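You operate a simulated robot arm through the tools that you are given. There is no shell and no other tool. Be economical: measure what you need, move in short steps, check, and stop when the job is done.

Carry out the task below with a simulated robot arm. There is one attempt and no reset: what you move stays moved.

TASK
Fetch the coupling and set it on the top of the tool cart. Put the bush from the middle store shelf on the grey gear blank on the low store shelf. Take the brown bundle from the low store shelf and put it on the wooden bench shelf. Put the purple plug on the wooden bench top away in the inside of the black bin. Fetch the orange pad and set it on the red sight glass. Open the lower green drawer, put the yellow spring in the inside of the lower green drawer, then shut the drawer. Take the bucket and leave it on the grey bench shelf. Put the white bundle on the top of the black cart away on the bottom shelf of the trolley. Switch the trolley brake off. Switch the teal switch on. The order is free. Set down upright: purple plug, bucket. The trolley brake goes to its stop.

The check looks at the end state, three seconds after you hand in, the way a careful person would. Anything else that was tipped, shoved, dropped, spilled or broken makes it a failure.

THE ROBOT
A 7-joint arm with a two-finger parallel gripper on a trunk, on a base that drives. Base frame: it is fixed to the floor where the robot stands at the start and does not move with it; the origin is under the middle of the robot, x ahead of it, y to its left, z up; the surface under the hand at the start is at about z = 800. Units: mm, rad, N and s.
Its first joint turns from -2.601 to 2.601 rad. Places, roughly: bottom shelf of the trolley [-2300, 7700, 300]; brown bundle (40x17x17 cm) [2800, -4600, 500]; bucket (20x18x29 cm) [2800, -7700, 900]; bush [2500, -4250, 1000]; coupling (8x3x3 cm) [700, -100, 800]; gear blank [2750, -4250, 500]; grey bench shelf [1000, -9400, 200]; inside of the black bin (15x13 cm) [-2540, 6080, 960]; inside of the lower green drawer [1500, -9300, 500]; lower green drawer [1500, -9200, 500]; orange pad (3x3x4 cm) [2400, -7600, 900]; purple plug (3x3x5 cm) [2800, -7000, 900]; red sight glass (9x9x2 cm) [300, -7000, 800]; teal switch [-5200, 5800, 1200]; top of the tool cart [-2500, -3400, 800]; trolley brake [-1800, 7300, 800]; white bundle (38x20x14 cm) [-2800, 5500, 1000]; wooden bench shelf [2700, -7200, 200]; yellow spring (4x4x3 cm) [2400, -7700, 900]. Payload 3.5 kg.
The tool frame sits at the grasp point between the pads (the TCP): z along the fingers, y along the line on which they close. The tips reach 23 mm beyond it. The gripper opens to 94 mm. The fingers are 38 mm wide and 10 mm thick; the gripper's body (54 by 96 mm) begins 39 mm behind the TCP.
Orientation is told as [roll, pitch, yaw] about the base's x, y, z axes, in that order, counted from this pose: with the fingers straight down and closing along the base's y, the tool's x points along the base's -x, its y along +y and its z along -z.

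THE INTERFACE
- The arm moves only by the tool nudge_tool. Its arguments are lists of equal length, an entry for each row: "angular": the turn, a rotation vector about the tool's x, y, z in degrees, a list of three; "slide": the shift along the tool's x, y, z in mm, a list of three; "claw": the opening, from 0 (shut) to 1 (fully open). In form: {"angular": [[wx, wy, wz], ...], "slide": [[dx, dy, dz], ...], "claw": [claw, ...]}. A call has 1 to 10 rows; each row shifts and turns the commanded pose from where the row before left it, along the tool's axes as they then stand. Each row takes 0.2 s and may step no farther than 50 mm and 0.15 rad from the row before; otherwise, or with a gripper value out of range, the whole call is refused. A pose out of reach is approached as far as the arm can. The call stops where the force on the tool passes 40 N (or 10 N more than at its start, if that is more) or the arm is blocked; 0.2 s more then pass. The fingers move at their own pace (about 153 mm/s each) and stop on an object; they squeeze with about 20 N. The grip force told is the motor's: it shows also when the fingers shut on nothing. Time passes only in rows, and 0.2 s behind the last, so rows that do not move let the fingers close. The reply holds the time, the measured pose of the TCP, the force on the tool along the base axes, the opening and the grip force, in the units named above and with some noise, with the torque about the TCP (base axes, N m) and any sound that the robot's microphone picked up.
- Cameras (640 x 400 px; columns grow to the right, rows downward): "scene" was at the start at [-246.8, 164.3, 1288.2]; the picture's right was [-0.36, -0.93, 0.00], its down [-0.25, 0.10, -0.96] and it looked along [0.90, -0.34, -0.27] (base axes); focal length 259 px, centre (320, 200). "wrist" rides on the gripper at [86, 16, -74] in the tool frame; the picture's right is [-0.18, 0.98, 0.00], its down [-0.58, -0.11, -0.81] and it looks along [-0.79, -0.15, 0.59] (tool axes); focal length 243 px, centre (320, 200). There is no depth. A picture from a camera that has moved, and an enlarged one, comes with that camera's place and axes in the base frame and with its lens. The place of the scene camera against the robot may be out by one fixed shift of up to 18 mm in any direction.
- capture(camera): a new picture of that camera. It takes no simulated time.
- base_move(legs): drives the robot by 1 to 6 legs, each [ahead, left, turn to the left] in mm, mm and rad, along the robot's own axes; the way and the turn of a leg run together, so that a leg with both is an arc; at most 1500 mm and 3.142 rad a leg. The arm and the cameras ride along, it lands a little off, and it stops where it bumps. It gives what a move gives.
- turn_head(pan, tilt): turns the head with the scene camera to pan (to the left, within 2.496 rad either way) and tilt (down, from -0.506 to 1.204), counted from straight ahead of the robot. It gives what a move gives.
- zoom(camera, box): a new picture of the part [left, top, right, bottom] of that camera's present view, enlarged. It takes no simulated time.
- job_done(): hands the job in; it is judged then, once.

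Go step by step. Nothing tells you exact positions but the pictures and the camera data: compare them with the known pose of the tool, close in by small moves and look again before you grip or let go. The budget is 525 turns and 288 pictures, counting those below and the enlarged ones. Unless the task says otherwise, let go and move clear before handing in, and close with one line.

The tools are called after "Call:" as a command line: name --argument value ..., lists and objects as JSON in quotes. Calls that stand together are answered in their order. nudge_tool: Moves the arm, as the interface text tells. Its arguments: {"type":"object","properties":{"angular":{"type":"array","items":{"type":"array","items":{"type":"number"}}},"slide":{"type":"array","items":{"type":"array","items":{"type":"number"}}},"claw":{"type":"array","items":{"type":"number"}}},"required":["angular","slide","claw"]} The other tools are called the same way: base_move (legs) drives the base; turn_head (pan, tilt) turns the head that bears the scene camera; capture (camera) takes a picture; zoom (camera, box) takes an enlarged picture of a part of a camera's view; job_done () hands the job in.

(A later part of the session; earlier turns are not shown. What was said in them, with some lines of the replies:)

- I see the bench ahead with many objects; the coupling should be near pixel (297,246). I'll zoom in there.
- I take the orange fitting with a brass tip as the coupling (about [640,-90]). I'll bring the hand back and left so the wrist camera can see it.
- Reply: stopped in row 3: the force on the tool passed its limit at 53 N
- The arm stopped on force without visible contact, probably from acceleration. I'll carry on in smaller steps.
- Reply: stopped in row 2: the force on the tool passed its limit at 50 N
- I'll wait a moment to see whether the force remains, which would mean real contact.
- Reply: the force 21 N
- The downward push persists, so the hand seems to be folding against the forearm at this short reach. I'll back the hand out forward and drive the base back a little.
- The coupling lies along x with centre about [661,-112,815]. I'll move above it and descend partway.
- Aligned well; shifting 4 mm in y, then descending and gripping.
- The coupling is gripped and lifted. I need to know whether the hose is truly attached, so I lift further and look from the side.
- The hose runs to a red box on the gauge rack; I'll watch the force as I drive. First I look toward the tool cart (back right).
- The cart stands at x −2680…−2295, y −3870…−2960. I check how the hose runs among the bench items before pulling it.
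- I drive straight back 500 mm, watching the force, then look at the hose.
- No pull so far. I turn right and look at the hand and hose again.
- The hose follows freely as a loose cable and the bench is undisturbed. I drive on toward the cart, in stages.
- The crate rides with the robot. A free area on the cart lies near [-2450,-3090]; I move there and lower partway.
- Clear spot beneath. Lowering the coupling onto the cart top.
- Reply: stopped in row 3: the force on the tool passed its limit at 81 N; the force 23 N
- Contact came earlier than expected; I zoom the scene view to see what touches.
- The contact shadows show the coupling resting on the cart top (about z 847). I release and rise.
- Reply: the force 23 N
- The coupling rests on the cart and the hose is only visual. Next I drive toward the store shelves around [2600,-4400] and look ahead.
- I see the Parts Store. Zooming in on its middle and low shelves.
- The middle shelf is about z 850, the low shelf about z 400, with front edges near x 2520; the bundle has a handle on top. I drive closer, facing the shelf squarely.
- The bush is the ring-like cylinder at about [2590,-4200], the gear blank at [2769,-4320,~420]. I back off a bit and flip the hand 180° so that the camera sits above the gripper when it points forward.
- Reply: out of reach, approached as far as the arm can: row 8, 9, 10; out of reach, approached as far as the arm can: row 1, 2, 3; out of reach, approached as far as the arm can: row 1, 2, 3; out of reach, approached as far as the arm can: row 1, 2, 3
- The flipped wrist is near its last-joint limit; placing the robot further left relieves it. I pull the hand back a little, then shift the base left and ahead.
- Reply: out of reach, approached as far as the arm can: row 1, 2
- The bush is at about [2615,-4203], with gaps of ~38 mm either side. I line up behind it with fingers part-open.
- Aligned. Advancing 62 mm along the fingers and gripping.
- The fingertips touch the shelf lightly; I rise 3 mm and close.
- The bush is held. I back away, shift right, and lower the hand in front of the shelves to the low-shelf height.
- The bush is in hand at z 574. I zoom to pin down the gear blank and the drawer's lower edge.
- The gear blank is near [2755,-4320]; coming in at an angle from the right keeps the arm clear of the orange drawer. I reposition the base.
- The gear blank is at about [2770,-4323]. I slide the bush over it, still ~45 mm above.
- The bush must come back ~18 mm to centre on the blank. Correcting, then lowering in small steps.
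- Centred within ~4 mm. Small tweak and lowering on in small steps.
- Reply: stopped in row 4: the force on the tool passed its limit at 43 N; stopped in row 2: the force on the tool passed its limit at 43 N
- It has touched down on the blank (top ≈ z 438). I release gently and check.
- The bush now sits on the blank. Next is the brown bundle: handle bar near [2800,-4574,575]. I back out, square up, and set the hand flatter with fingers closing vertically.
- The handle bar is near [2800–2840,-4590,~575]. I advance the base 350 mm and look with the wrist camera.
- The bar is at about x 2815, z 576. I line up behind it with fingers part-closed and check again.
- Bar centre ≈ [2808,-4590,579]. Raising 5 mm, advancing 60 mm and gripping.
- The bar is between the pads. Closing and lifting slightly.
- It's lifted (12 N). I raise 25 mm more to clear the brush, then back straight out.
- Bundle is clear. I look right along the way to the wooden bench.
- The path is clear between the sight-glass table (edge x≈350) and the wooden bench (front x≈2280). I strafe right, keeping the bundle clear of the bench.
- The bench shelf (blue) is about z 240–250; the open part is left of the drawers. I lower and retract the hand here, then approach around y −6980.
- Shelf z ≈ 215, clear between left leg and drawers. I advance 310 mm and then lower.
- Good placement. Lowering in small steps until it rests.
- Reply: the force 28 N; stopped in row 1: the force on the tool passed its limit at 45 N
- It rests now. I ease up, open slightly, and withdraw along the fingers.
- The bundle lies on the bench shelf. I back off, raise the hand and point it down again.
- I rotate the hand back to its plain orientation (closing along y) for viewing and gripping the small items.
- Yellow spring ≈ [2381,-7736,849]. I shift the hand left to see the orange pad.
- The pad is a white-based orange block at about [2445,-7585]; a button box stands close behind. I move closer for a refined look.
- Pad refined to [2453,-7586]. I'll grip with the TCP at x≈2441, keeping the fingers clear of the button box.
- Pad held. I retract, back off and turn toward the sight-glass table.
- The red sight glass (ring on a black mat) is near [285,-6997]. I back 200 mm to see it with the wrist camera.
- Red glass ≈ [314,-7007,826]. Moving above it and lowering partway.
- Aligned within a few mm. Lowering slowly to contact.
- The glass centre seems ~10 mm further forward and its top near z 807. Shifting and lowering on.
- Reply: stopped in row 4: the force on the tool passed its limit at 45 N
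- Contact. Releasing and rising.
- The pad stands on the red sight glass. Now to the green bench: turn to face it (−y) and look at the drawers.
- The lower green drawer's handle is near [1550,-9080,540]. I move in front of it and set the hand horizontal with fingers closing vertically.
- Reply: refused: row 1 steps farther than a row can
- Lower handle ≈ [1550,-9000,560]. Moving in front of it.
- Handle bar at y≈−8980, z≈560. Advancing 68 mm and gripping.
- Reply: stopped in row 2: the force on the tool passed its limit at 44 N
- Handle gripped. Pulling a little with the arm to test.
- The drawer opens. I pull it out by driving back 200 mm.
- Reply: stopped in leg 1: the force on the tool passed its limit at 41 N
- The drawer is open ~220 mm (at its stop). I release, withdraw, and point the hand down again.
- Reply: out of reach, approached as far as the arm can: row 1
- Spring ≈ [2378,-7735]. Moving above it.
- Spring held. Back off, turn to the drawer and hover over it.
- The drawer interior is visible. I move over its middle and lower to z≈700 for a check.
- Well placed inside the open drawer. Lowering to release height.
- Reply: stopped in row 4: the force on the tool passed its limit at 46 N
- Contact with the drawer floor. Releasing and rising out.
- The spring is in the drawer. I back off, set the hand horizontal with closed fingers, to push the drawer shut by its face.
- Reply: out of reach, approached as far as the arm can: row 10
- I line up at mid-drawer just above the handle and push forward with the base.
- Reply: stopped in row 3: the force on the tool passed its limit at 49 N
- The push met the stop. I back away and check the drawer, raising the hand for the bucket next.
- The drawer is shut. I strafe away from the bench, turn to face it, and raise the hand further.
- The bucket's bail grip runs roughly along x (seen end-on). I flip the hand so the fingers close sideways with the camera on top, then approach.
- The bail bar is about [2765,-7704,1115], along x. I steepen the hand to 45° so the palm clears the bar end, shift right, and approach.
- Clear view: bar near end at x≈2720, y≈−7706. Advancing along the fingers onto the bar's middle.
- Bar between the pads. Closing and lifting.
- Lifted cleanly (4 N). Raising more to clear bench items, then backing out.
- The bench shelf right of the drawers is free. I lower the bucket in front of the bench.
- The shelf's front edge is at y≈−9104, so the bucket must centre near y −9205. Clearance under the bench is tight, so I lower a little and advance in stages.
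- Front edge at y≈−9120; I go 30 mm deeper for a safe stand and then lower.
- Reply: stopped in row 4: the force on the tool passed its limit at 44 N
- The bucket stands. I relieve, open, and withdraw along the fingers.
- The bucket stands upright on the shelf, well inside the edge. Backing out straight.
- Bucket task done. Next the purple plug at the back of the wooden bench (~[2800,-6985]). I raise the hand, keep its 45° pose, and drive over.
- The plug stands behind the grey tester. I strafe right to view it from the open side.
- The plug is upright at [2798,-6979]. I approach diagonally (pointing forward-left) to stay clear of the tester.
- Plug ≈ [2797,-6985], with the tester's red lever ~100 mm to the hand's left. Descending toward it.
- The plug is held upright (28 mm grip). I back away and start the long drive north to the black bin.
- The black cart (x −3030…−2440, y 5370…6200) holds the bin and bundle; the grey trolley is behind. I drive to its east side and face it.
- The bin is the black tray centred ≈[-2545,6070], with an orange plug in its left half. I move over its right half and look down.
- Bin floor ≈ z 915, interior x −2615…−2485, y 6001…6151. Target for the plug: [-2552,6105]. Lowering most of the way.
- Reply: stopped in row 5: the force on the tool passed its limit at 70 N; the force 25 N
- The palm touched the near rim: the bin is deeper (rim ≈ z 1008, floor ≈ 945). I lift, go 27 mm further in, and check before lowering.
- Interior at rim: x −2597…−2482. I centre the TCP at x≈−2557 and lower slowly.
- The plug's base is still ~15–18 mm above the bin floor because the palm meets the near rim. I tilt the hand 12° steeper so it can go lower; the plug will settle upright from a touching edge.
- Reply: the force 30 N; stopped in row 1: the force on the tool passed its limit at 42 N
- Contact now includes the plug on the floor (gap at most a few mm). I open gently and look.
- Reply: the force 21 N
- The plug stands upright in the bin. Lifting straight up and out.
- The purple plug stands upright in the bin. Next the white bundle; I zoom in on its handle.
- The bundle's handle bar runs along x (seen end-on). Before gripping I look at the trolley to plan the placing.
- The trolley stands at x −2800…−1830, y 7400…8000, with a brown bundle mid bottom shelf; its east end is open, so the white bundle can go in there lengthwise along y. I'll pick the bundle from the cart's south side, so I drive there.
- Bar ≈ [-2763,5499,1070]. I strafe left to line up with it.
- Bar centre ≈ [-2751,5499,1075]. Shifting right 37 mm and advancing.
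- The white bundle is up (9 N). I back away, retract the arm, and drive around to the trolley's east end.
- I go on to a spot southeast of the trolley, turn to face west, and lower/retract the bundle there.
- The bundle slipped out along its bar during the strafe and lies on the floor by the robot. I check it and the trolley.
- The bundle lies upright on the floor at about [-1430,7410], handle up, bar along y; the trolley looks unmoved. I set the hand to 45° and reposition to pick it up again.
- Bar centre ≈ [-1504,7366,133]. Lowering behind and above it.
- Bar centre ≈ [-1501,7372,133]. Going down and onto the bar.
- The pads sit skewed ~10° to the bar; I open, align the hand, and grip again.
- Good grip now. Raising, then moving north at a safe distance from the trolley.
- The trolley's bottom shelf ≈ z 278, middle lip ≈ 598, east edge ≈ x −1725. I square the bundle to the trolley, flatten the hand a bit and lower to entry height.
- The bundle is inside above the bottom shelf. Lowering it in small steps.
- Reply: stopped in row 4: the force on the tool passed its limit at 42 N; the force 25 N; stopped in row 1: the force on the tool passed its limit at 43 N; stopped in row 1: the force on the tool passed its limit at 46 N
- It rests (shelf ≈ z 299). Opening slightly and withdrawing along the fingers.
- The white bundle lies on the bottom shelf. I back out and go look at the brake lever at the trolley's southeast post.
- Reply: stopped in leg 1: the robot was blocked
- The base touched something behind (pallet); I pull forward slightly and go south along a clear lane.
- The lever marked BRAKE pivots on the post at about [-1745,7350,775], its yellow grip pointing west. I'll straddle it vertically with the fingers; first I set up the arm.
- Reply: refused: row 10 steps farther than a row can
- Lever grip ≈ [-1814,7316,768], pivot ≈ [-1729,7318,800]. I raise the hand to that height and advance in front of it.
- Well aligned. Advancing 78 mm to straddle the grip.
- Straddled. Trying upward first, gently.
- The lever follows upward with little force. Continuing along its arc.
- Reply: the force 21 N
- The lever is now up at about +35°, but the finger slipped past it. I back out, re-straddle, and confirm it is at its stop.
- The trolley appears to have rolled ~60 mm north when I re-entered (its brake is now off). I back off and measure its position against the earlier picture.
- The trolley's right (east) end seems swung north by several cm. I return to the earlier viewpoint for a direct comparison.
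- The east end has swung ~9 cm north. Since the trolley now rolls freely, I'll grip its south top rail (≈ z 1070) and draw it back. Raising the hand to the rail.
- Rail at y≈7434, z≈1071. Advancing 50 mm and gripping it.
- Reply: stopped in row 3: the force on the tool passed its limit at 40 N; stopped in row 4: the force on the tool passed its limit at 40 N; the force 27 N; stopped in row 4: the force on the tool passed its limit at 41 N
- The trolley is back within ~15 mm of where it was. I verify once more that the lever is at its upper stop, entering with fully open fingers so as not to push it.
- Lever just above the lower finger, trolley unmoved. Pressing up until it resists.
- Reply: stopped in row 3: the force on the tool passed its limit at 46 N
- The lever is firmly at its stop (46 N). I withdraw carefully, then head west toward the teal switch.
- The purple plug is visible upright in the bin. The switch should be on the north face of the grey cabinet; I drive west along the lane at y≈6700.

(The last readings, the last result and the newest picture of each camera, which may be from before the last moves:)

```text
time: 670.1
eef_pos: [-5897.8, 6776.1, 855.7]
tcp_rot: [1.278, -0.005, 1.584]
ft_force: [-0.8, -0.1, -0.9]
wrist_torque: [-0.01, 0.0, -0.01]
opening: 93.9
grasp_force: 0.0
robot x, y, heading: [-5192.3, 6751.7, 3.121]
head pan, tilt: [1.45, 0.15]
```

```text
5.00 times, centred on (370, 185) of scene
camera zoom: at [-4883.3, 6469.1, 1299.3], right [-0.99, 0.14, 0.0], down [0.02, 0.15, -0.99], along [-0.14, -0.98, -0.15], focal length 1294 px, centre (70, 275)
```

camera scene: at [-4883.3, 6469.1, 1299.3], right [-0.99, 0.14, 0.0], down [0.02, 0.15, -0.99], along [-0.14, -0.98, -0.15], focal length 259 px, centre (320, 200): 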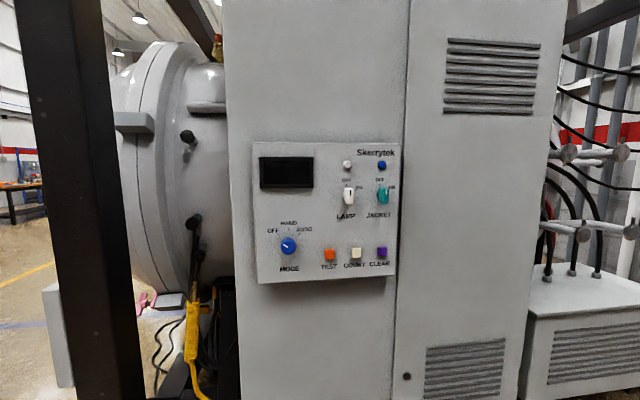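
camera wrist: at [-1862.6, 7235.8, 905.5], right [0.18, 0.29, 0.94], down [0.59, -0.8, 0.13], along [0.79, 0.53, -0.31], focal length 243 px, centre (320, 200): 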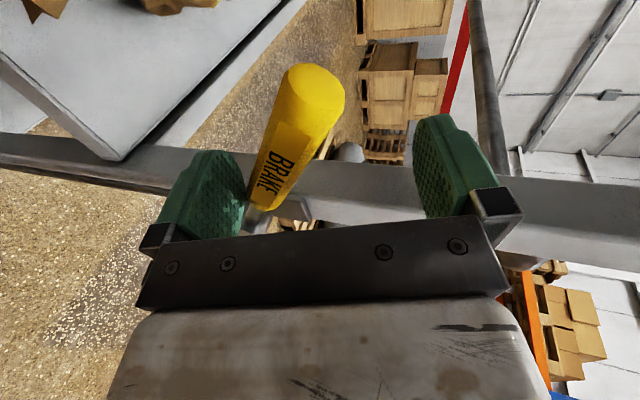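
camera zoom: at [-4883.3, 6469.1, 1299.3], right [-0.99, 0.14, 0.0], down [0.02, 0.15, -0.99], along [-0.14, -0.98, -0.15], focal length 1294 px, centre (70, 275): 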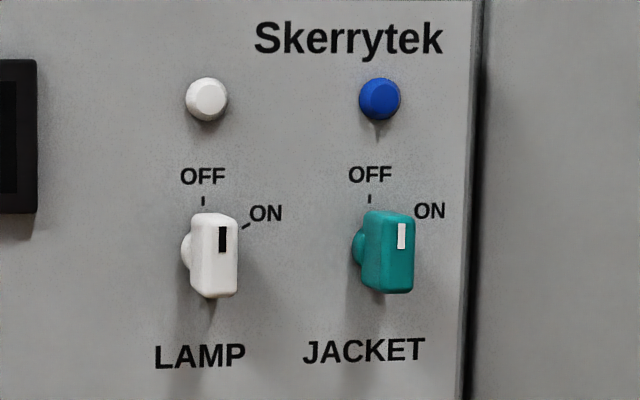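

The teal JACKET knob points to OFF; ON is ~60° clockwise. Knob ≈ [-5169,5773,1203]. I turn to face it and set the hand horizontal with lateral closing.

Call:
base_move --legs '[[0, 0, 1.592]]'

Call:
nudge_tool --angular '[[-8, 0, 0], [-8.4, 0, 0], [0, 0, 0], [0, 0, 0], [0, 0, 0], [0, 0, 0], [0, 0, 0], [0, 0, 0], [0, 0, 0], [0, 0, 0]]' --slide '[[0, 20, 0], [0, 35, 0], [0, 42, 0], [0, 45, 0], [0, 45, 0], [0, 45, 0], [0, 45, 0], [0, 40, 0], [0, 20, 0], [0, 0, 0]]' --claw '[0.6, 0.6, 0.6, 0.6, 0.6, 0.6, 0.6, 0.6, 0.6, 0.6]'

Call:
nudge_tool --angular '[[0, 0, -5], [0, 0, -8.5], [0, 0, -8.5], [0, 0, -8.5], [0, 0, -8.5], [0, 0, -8.5], [0, 0, -8.5], [0, 0, -8.5], [0, 0, -8.5], [0, 0, -8.5]]' --slide '[[0, 0, 0], [0, 0, 0], [0, 0, 0], [0, 0, 0], [0, 0, 0], [0, 0, 0], [0, 0, 0], [0, 0, 0], [0, 0, 0], [0, 0, 0]]' --claw '[0.6, 0.6, 0.6, 0.6, 0.6, 0.6, 0.6, 0.6, 0.6, 0.6]'

Call:
nudge_tool --angular '[[0, 0, -8.5], [0, 0, 0]]' --slide '[[0, 0, 0], [0, 0, 0]]' --claw '[0.6, 0.6]'

Call:
capture --camera "wrist"

```text
time: 674.4
eef_pos: [-5202.9, 6043.1, 855.7]
tcp_rot: [1.279, -0.006, -3.108]
ft_force: [-0.1, 0.9, 0.4]
wrist_torque: [-0.02, -0.01, -0.02]
opening: 94.1
grasp_force: 0.0
robot x, y, heading: [-5192.1, 6752.2, -1.569]
head pan, tilt: [1.45, 0.15]
```

```text
time: 676.6
eef_pos: [-5197.5, 6034.7, 1182.0]
tcp_rot: [1.566, -0.005, -3.107]
ft_force: [0.5, 0.2, 0.0]
wrist_torque: [-0.01, 0.02, 0.02]
opening: 56.5
grasp_force: 0.1
out of reach, approached as far as the arm can: row 2
robot x, y, heading: [-5192.7, 6754.2, -1.574]
head pan, tilt: [1.45, 0.15]
```

```text
time: 678.8
eef_pos: [-5198.8, 6033.8, 1181.1]
tcp_rot: [1.53, -1.43, -3.066]
ft_force: [1.0, -0.2, 0.2]
wrist_torque: [-0.03, 0.03, -0.01]
opening: 56.2
grasp_force: 0.1
robot x, y, heading: [-5192.4, 6749.2, -1.568]
head pan, tilt: [1.45, 0.15]
```

```text
time: 679.4
eef_pos: [-5198.5, 6032.2, 1181.8]
tcp_rot: [-0.877, -1.563, -0.661]
ft_force: [-0.2, 0.0, -0.2]
wrist_torque: [0.04, -0.02, -0.02]
opening: 56.0
grasp_force: 0.0
robot x, y, heading: [-5193.3, 6751.9, -1.57]
head pan, tilt: [1.45, 0.15]
```

```text
46 pictures are left
camera wrist: at [-5185.3, 6108.1, 1095.1], right [0.98, 0.03, 0.18], down [-0.13, 0.8, 0.59], along [-0.12, -0.6, 0.79], focal length 243 px, centre (320, 200)
```

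wrist: 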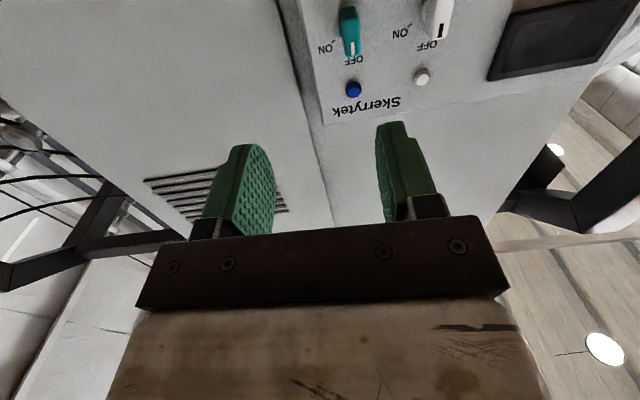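

Call:
nudge_tool --angular '[[0, 0, 0], [0, 0, 0], [0, 0, 0], [0, 0, 0]]' --slide '[[-8, 10, 20], [-9, 12, 30], [-9, 13, 35], [0, 0, 35]]' --claw '[0.6, 0.6, 0.6, 0.6]'

Call:
capture --camera "wrist"

Call:
turn_head --pan 0.15 --tilt 0.15

Call:
capture --camera "scene"

```text
time: 680.4
eef_pos: [-5160.6, 5914.6, 1208.1]
tcp_rot: [-0.717, -1.563, -0.82]
ft_force: [-0.1, 0.1, -0.5]
wrist_torque: [-0.03, -0.01, 0.0]
opening: 56.7
grasp_force: 0.0
robot x, y, heading: [-5189.8, 6750.7, -1.575]
head pan, tilt: [1.45, 0.15]
```

```text
45 pictures are left
camera wrist: at [-5146.7, 5989.8, 1120.7], right [0.98, 0.03, 0.18], down [-0.13, 0.8, 0.59], along [-0.12, -0.6, 0.79], focal length 243 px, centre (320, 200)
```

wrist: 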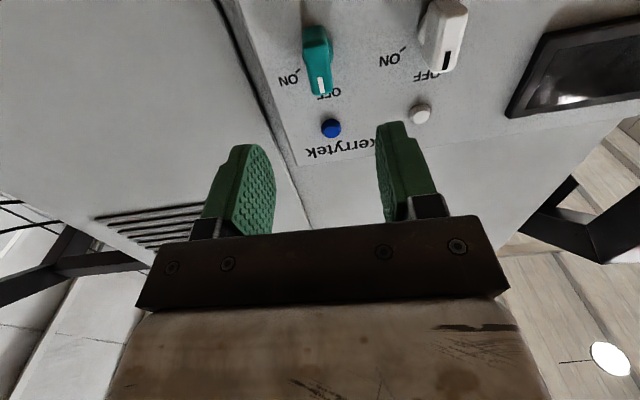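

```text
time: 681.8
eef_pos: [-5160.6, 5915.2, 1206.1]
tcp_rot: [-0.742, -1.561, -0.797]
ft_force: [-0.5, 0.1, -0.9]
wrist_torque: [-0.02, 0.0, 0.02]
opening: 56.4
grasp_force: 0.1
robot x, y, heading: [-5192.6, 6749.8, -1.57]
head pan, tilt: [0.15, 0.15]
```

```text
44 pictures are left
camera scene: at [-4992.0, 6996.0, 1299.3], right [-0.99, -0.15, 0.0], down [-0.02, 0.15, -0.99], along [0.15, -0.98, -0.15], focal length 259 px, centre (320, 200)
```

scene: 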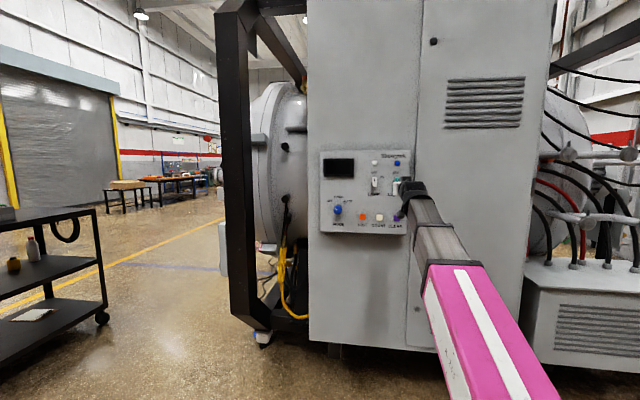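

Aligned with the knob (≈[-5157,5787,1208]). Advancing 85 mm, then checking.

Call:
nudge_tool --angular '[[0, 0, 0], [0, 0, 0], [0, 0, 0], [0, 0, 0]]' --slide '[[-1, 1, 15], [-1, 1, 25], [0, 1, 25], [0, 0, 20]]' --claw '[0.6, 0.6, 0.6, 0.6]'

Call:
capture --camera "wrist"

```text
time: 682.8
eef_pos: [-5154.7, 5828.2, 1207.9]
tcp_rot: [-0.734, -1.565, -0.807]
ft_force: [0.2, -0.1, 0.0]
wrist_torque: [-0.01, 0.02, 0.04]
opening: 56.4
grasp_force: 0.1
robot x, y, heading: [-5189.2, 6749.1, -1.576]
head pan, tilt: [0.15, 0.15]
```

```text
43 pictures are left
camera wrist: at [-5139.9, 5902.8, 1121.8], right [0.98, 0.03, 0.18], down [-0.13, 0.8, 0.59], along [-0.12, -0.6, 0.79], focal length 243 px, centre (320, 200)
```

wrist: 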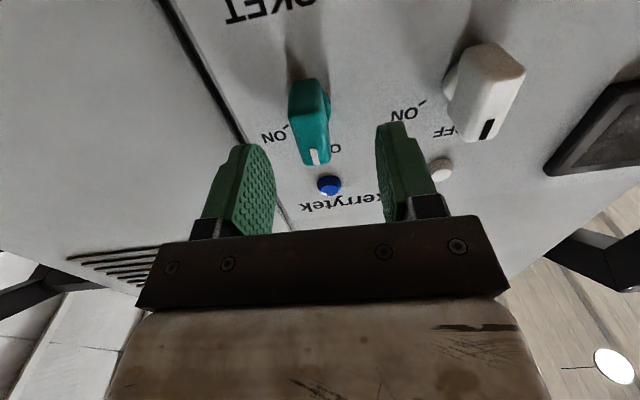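

Call:
nudge_tool --angular '[[0, 0, 0], [0, 0, 0], [0, 0, 0], [0, 0, 0]]' --slide '[[3, -1, 12], [0, 0, 12], [0, 0, 8], [0, 0, 5]]' --claw '[0.6, 0.6, 0.6, 0.6]'

Call:
capture --camera "wrist"

```text
time: 683.8
eef_pos: [-5154.5, 5791.3, 1204.5]
tcp_rot: [-0.732, -1.564, -0.807]
ft_force: [-0.5, -0.3, 0.3]
wrist_torque: [-0.01, 0.0, 0.02]
opening: 56.4
grasp_force: 0.1
robot x, y, heading: [-5190.0, 6753.8, -1.573]
head pan, tilt: [0.15, 0.15]
```

```text
42 pictures are left
camera wrist: at [-5140.4, 5866.6, 1118.9], right [0.98, 0.03, 0.18], down [-0.13, 0.8, 0.59], along [-0.12, -0.6, 0.79], focal length 243 px, centre (320, 200)
```

wrist: 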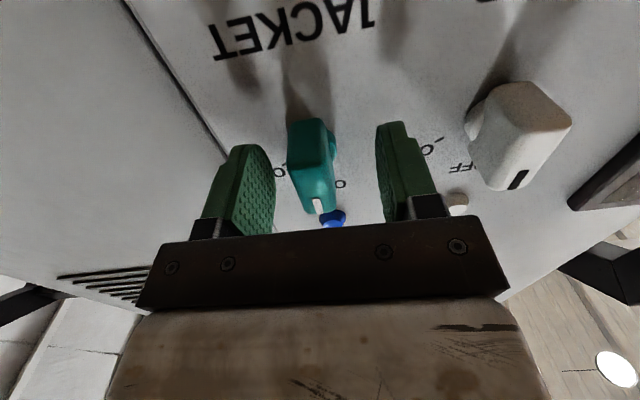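

Call:
nudge_tool --angular '[[0, 0, 0], [0, 0, 0], [0, 0, 0], [0, 0, 0], [0, 0, 0]]' --slide '[[0, -2, 4], [0, 0, 0], [0, 0, 0], [0, 0, 0], [0, 0, 0]]' --claw '[0.5, 0.35, 0.2, 0.1, 0.1]'

Call:
nudge_tool --angular '[[0, 0, 4], [0, 0, 6], [0, 0, 6], [0, 0, 6]]' --slide '[[0, 0, 0], [0, 0, 0], [0, 0, 0], [0, 0, 0]]' --claw '[0.1, 0.1, 0.1, 0.1]'

Call:
capture --camera "wrist"

```text
time: 685.0
eef_pos: [-5159.4, 5788.1, 1204.5]
tcp_rot: [-0.726, -1.563, -0.814]
ft_force: [-31.2, -3.4, 0.9]
wrist_torque: [-0.07, -0.49, -1.55]
opening: 20.7
grasp_force: 44.3
robot x, y, heading: [-5195.2, 6748.9, -1.57]
head pan, tilt: [0.15, 0.15]
```

```text
time: 686.0
eef_pos: [-5155.8, 5787.4, 1206.0]
tcp_rot: [1.56, -1.188, -3.098]
ft_force: [-14.5, -9.2, 8.6]
wrist_torque: [-0.8, -0.12, -1.62]
opening: 20.3
grasp_force: 44.8
robot x, y, heading: [-5192.0, 6748.4, -1.569]
head pan, tilt: [0.15, 0.15]
```

```text
41 pictures are left
camera wrist: at [-5110.3, 5863.1, 1131.5], right [0.84, 0.03, 0.54], down [-0.34, 0.79, 0.5], along [-0.41, -0.61, 0.68], focal length 243 px, centre (320, 200)
```

wrist: 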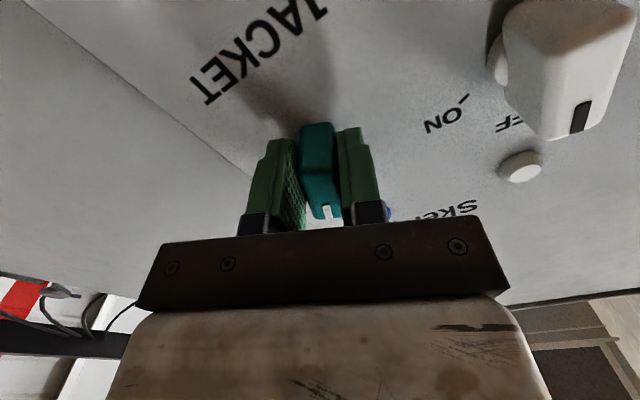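

The knob turns with the hand (22° so far). Continuing clockwise toward ON.

Call:
nudge_tool --angular '[[0, 0, 6], [0, 0, 6], [0, 0, 6], [0, 0, 6], [0, 0, 6], [0, 0, 6]]' --slide '[[0, 0, 0], [0, 0, 0], [0, 0, 0], [0, 0, 0], [0, 0, 0], [0, 0, 0]]' --claw '[0.1, 0.1, 0.1, 0.1, 0.1, 0.1]'

Call:
capture --camera "wrist"

```text
time: 686.8
eef_pos: [-5153.2, 5787.3, 1207.6]
tcp_rot: [1.572, -0.915, -3.108]
ft_force: [2.8, 3.1, 3.7]
wrist_torque: [0.52, 0.01, -0.98]
opening: 20.4
grasp_force: 45.1
robot x, y, heading: [-5192.9, 6749.4, -1.566]
head pan, tilt: [0.15, 0.15]
stopped in row 3: the force on the tool passed its limit at 42 N (the readings are from after the stop); the commanded pose is now the measured one
```

```text
40 pictures are left
camera wrist: at [-5089.6, 5863.6, 1148.0], right [0.67, 0.03, 0.75], down [-0.47, 0.79, 0.39], along [-0.58, -0.61, 0.54], focal length 243 px, centre (320, 200)
```

wrist: 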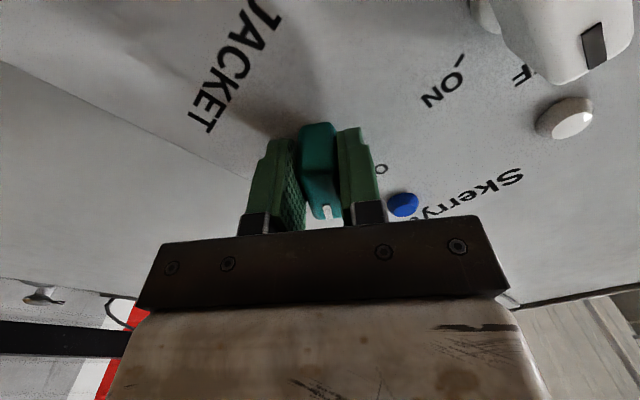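

Call:
nudge_tool --angular '[[0, 0, 4], [0, 0, 4], [0, 0, 4], [0, 0, 4], [0, 0, 4], [0, 0, 4]]' --slide '[[0, 0, 0], [0, 0, 0], [0, 0, 0], [0, 0, 0], [0, 0, 0], [0, 0, 0]]' --claw '[0.1, 0.1, 0.1, 0.1, 0.1, 0.1]'

Call:
capture --camera "wrist"

```text
time: 688.1
eef_pos: [-5150.2, 5786.6, 1210.3]
tcp_rot: [1.578, -0.537, -3.108]
ft_force: [5.2, 4.3, 7.6]
wrist_torque: [0.63, 0.08, -0.87]
opening: 20.4
grasp_force: 44.3
robot x, y, heading: [-5190.5, 6749.7, -1.575]
head pan, tilt: [0.15, 0.15]
stopped in row 6: the force on the tool passed its limit at 42 N (the readings are from after the stop); the commanded pose is now the measured one
```

```text
39 pictures are left
camera wrist: at [-5070.3, 5864.3, 1178.6], right [0.34, 0.02, 0.94], down [-0.59, 0.79, 0.2], along [-0.73, -0.62, 0.28], focal length 243 px, centre (320, 200)
```

wrist: 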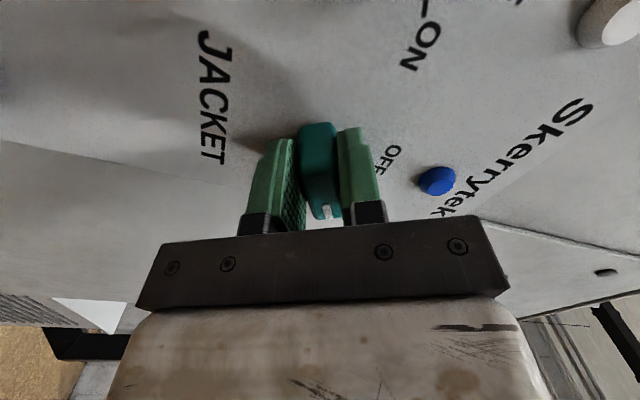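

Call:
nudge_tool --angular '[[0, 0, 4], [0, 0, 4]]' --slide '[[0, 0, 0], [0, 0, 0]]' --claw '[0.1, 0.1]'

Call:
nudge_tool --angular '[[0, 0, 0], [0, 0, 0], [0, 0, 0]]' --slide '[[0, 0, 0], [0, 0, 0], [0, 0, 0]]' --claw '[0.4, 0.6, 0.6]'

Call:
nudge_tool --angular '[[0, 0, 0], [0, 0, 0], [0, 0, 0], [0, 0, 0], [0, 0, 0], [0, 0, 0]]' --slide '[[0, 0, -10], [0, 0, -25], [0, 0, -35], [0, 0, -40], [0, 0, -40], [0, 0, -40]]' --claw '[0.6, 0.6, 0.6, 0.6, 0.6, 0.6]'

Call:
turn_head --pan 0.1 --tilt 0.15

Call:
zoom --camera "scene" --box '[300, 140, 420, 230]'

Call:
capture --camera "wrist"

```text
time: 688.7
eef_pos: [-5149.6, 5787.4, 1209.6]
tcp_rot: [1.583, -0.399, -3.107]
ft_force: [14.8, -2.9, 16.9]
wrist_torque: [0.46, 1.85, -0.98]
opening: 23.3
grasp_force: 45.1
robot x, y, heading: [-5191.9, 6750.1, -1.574]
head pan, tilt: [0.15, 0.15]
```

```text
time: 689.5
eef_pos: [-5151.3, 5788.5, 1208.7]
tcp_rot: [1.578, -0.396, -3.107]
ft_force: [0.6, 0.0, -0.4]
wrist_torque: [-0.01, -0.02, 0.01]
opening: 56.3
grasp_force: 0.1
robot x, y, heading: [-5188.9, 6751.3, -1.568]
head pan, tilt: [0.15, 0.15]
```

```text
time: 690.9
eef_pos: [-5156.4, 5977.3, 1208.9]
tcp_rot: [1.58, -0.397, -3.106]
ft_force: [-0.8, 0.5, 0.3]
wrist_torque: [0.03, -0.02, -0.01]
opening: 56.2
grasp_force: 0.1
robot x, y, heading: [-5191.3, 6748.7, -1.568]
head pan, tilt: [0.15, 0.15]
```

```text
time: 691.6
eef_pos: [-5157.3, 5976.1, 1207.5]
tcp_rot: [1.578, -0.397, -3.107]
ft_force: [0.2, -0.1, -0.1]
wrist_torque: [0.0, 0.0, -0.01]
opening: 56.2
grasp_force: 0.1
robot x, y, heading: [-5188.6, 6745.3, -1.573]
head pan, tilt: [0.099, 0.15]
```

```text
4.44 times, centred on (360, 185) of scene
camera zoom: at [-4996.3, 6995.4, 1299.3], right [-0.99, -0.1, 0.0], down [-0.01, 0.15, -0.99], along [0.1, -0.98, -0.15], focal length 1150 px, centre (142, 267)
```

zoom: 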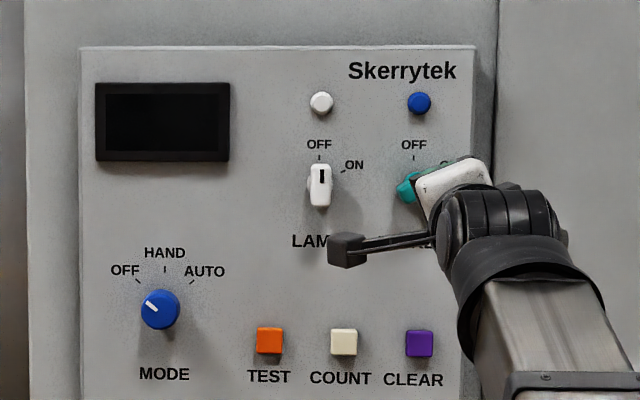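

```text
37 pictures are left
camera wrist: at [-5073.4, 6053.3, 1188.5], right [0.21, 0.01, 0.98], down [-0.61, 0.78, 0.12], along [-0.77, -0.62, 0.17], focal length 243 px, centre (320, 200)
```

wrist: 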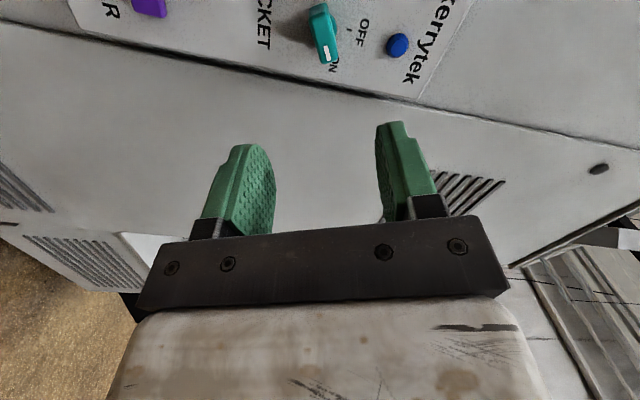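

The index now points at ON. I back away and check it plainly.

Call:
base_move --legs '[[-250, 0, 0]]'

Call:
nudge_tool --angular '[[0, 0, 0], [0, 0, 0], [0, 0, 0]]' --slide '[[0, -40, 0], [0, -45, 0], [0, -45, 0]]' --claw '[0.6, 0.6, 0.6]'

Call:
zoom --camera "scene" --box '[300, 150, 400, 220]'

```text
time: 693.4
eef_pos: [-5158.2, 6232.0, 1207.7]
tcp_rot: [1.578, -0.396, -3.107]
ft_force: [0.1, 0.0, 0.7]
wrist_torque: [-0.02, 0.01, -0.04]
opening: 56.5
grasp_force: 0.1
robot x, y, heading: [-5194.6, 7003.6, -1.568]
head pan, tilt: [0.099, 0.15]
```

```text
time: 694.2
eef_pos: [-5209.0, 6230.5, 1086.8]
tcp_rot: [1.579, -0.397, -3.108]
ft_force: [0.0, 0.6, -0.2]
wrist_torque: [0.0, -0.05, 0.0]
opening: 56.1
grasp_force: 0.0
robot x, y, heading: [-5191.8, 7000.8, -1.571]
head pan, tilt: [0.099, 0.15]
```

```text
5.71 times, centred on (350, 185) of scene
camera zoom: at [-4996.3, 7250.4, 1299.4], right [-1.0, -0.1, 0.0], down [-0.01, 0.15, -0.99], along [0.1, -0.98, -0.15], focal length 1478 px, centre (149, 286)
```

zoom: 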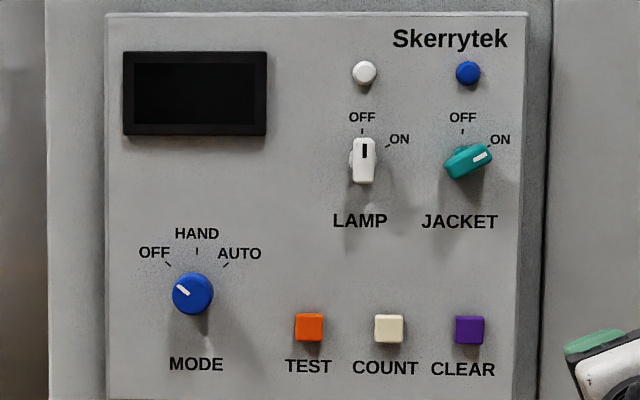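

The teal switch points to ON. A last look back at the trolley to confirm that it stands still with its load.

Call:
turn_head --pan 1.75 --tilt 0.2

Call:
zoom --camera "scene" --box '[200, 120, 440, 270]'

```text
time: 695.9
eef_pos: [-5209.0, 6229.2, 1086.7]
tcp_rot: [1.578, -0.397, -3.107]
ft_force: [-0.4, 0.2, 0.4]
wrist_torque: [0.01, -0.05, 0.0]
opening: 56.4
grasp_force: 0.0
robot x, y, heading: [-5190.3, 7000.2, -1.574]
head pan, tilt: [1.751, 0.201]
```

```text
2.67 times, centred on (320, 195) of scene
camera zoom: at [-4913.7, 7359.3, 1294.6], right [0.18, -0.98, 0.0], down [-0.2, -0.04, -0.98], along [0.96, 0.17, -0.2], focal length 690 px, centre (320, 213)
```

zoom: 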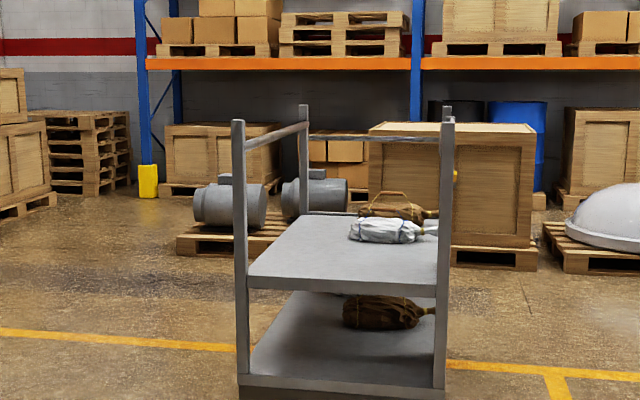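

The trolley stands still and its load is in order, so all ten jobs are done and the hand is clear. I hand in now.

Call:
job_done

```text
The job is handed in.
```

I finished all ten jobs and handed in, but two things went wrong on the way. I dropped the white bundle on the floor once and picked it up again. I also rolled the trolley about 9 cm and drew it back to about 15 mm from where it stood.
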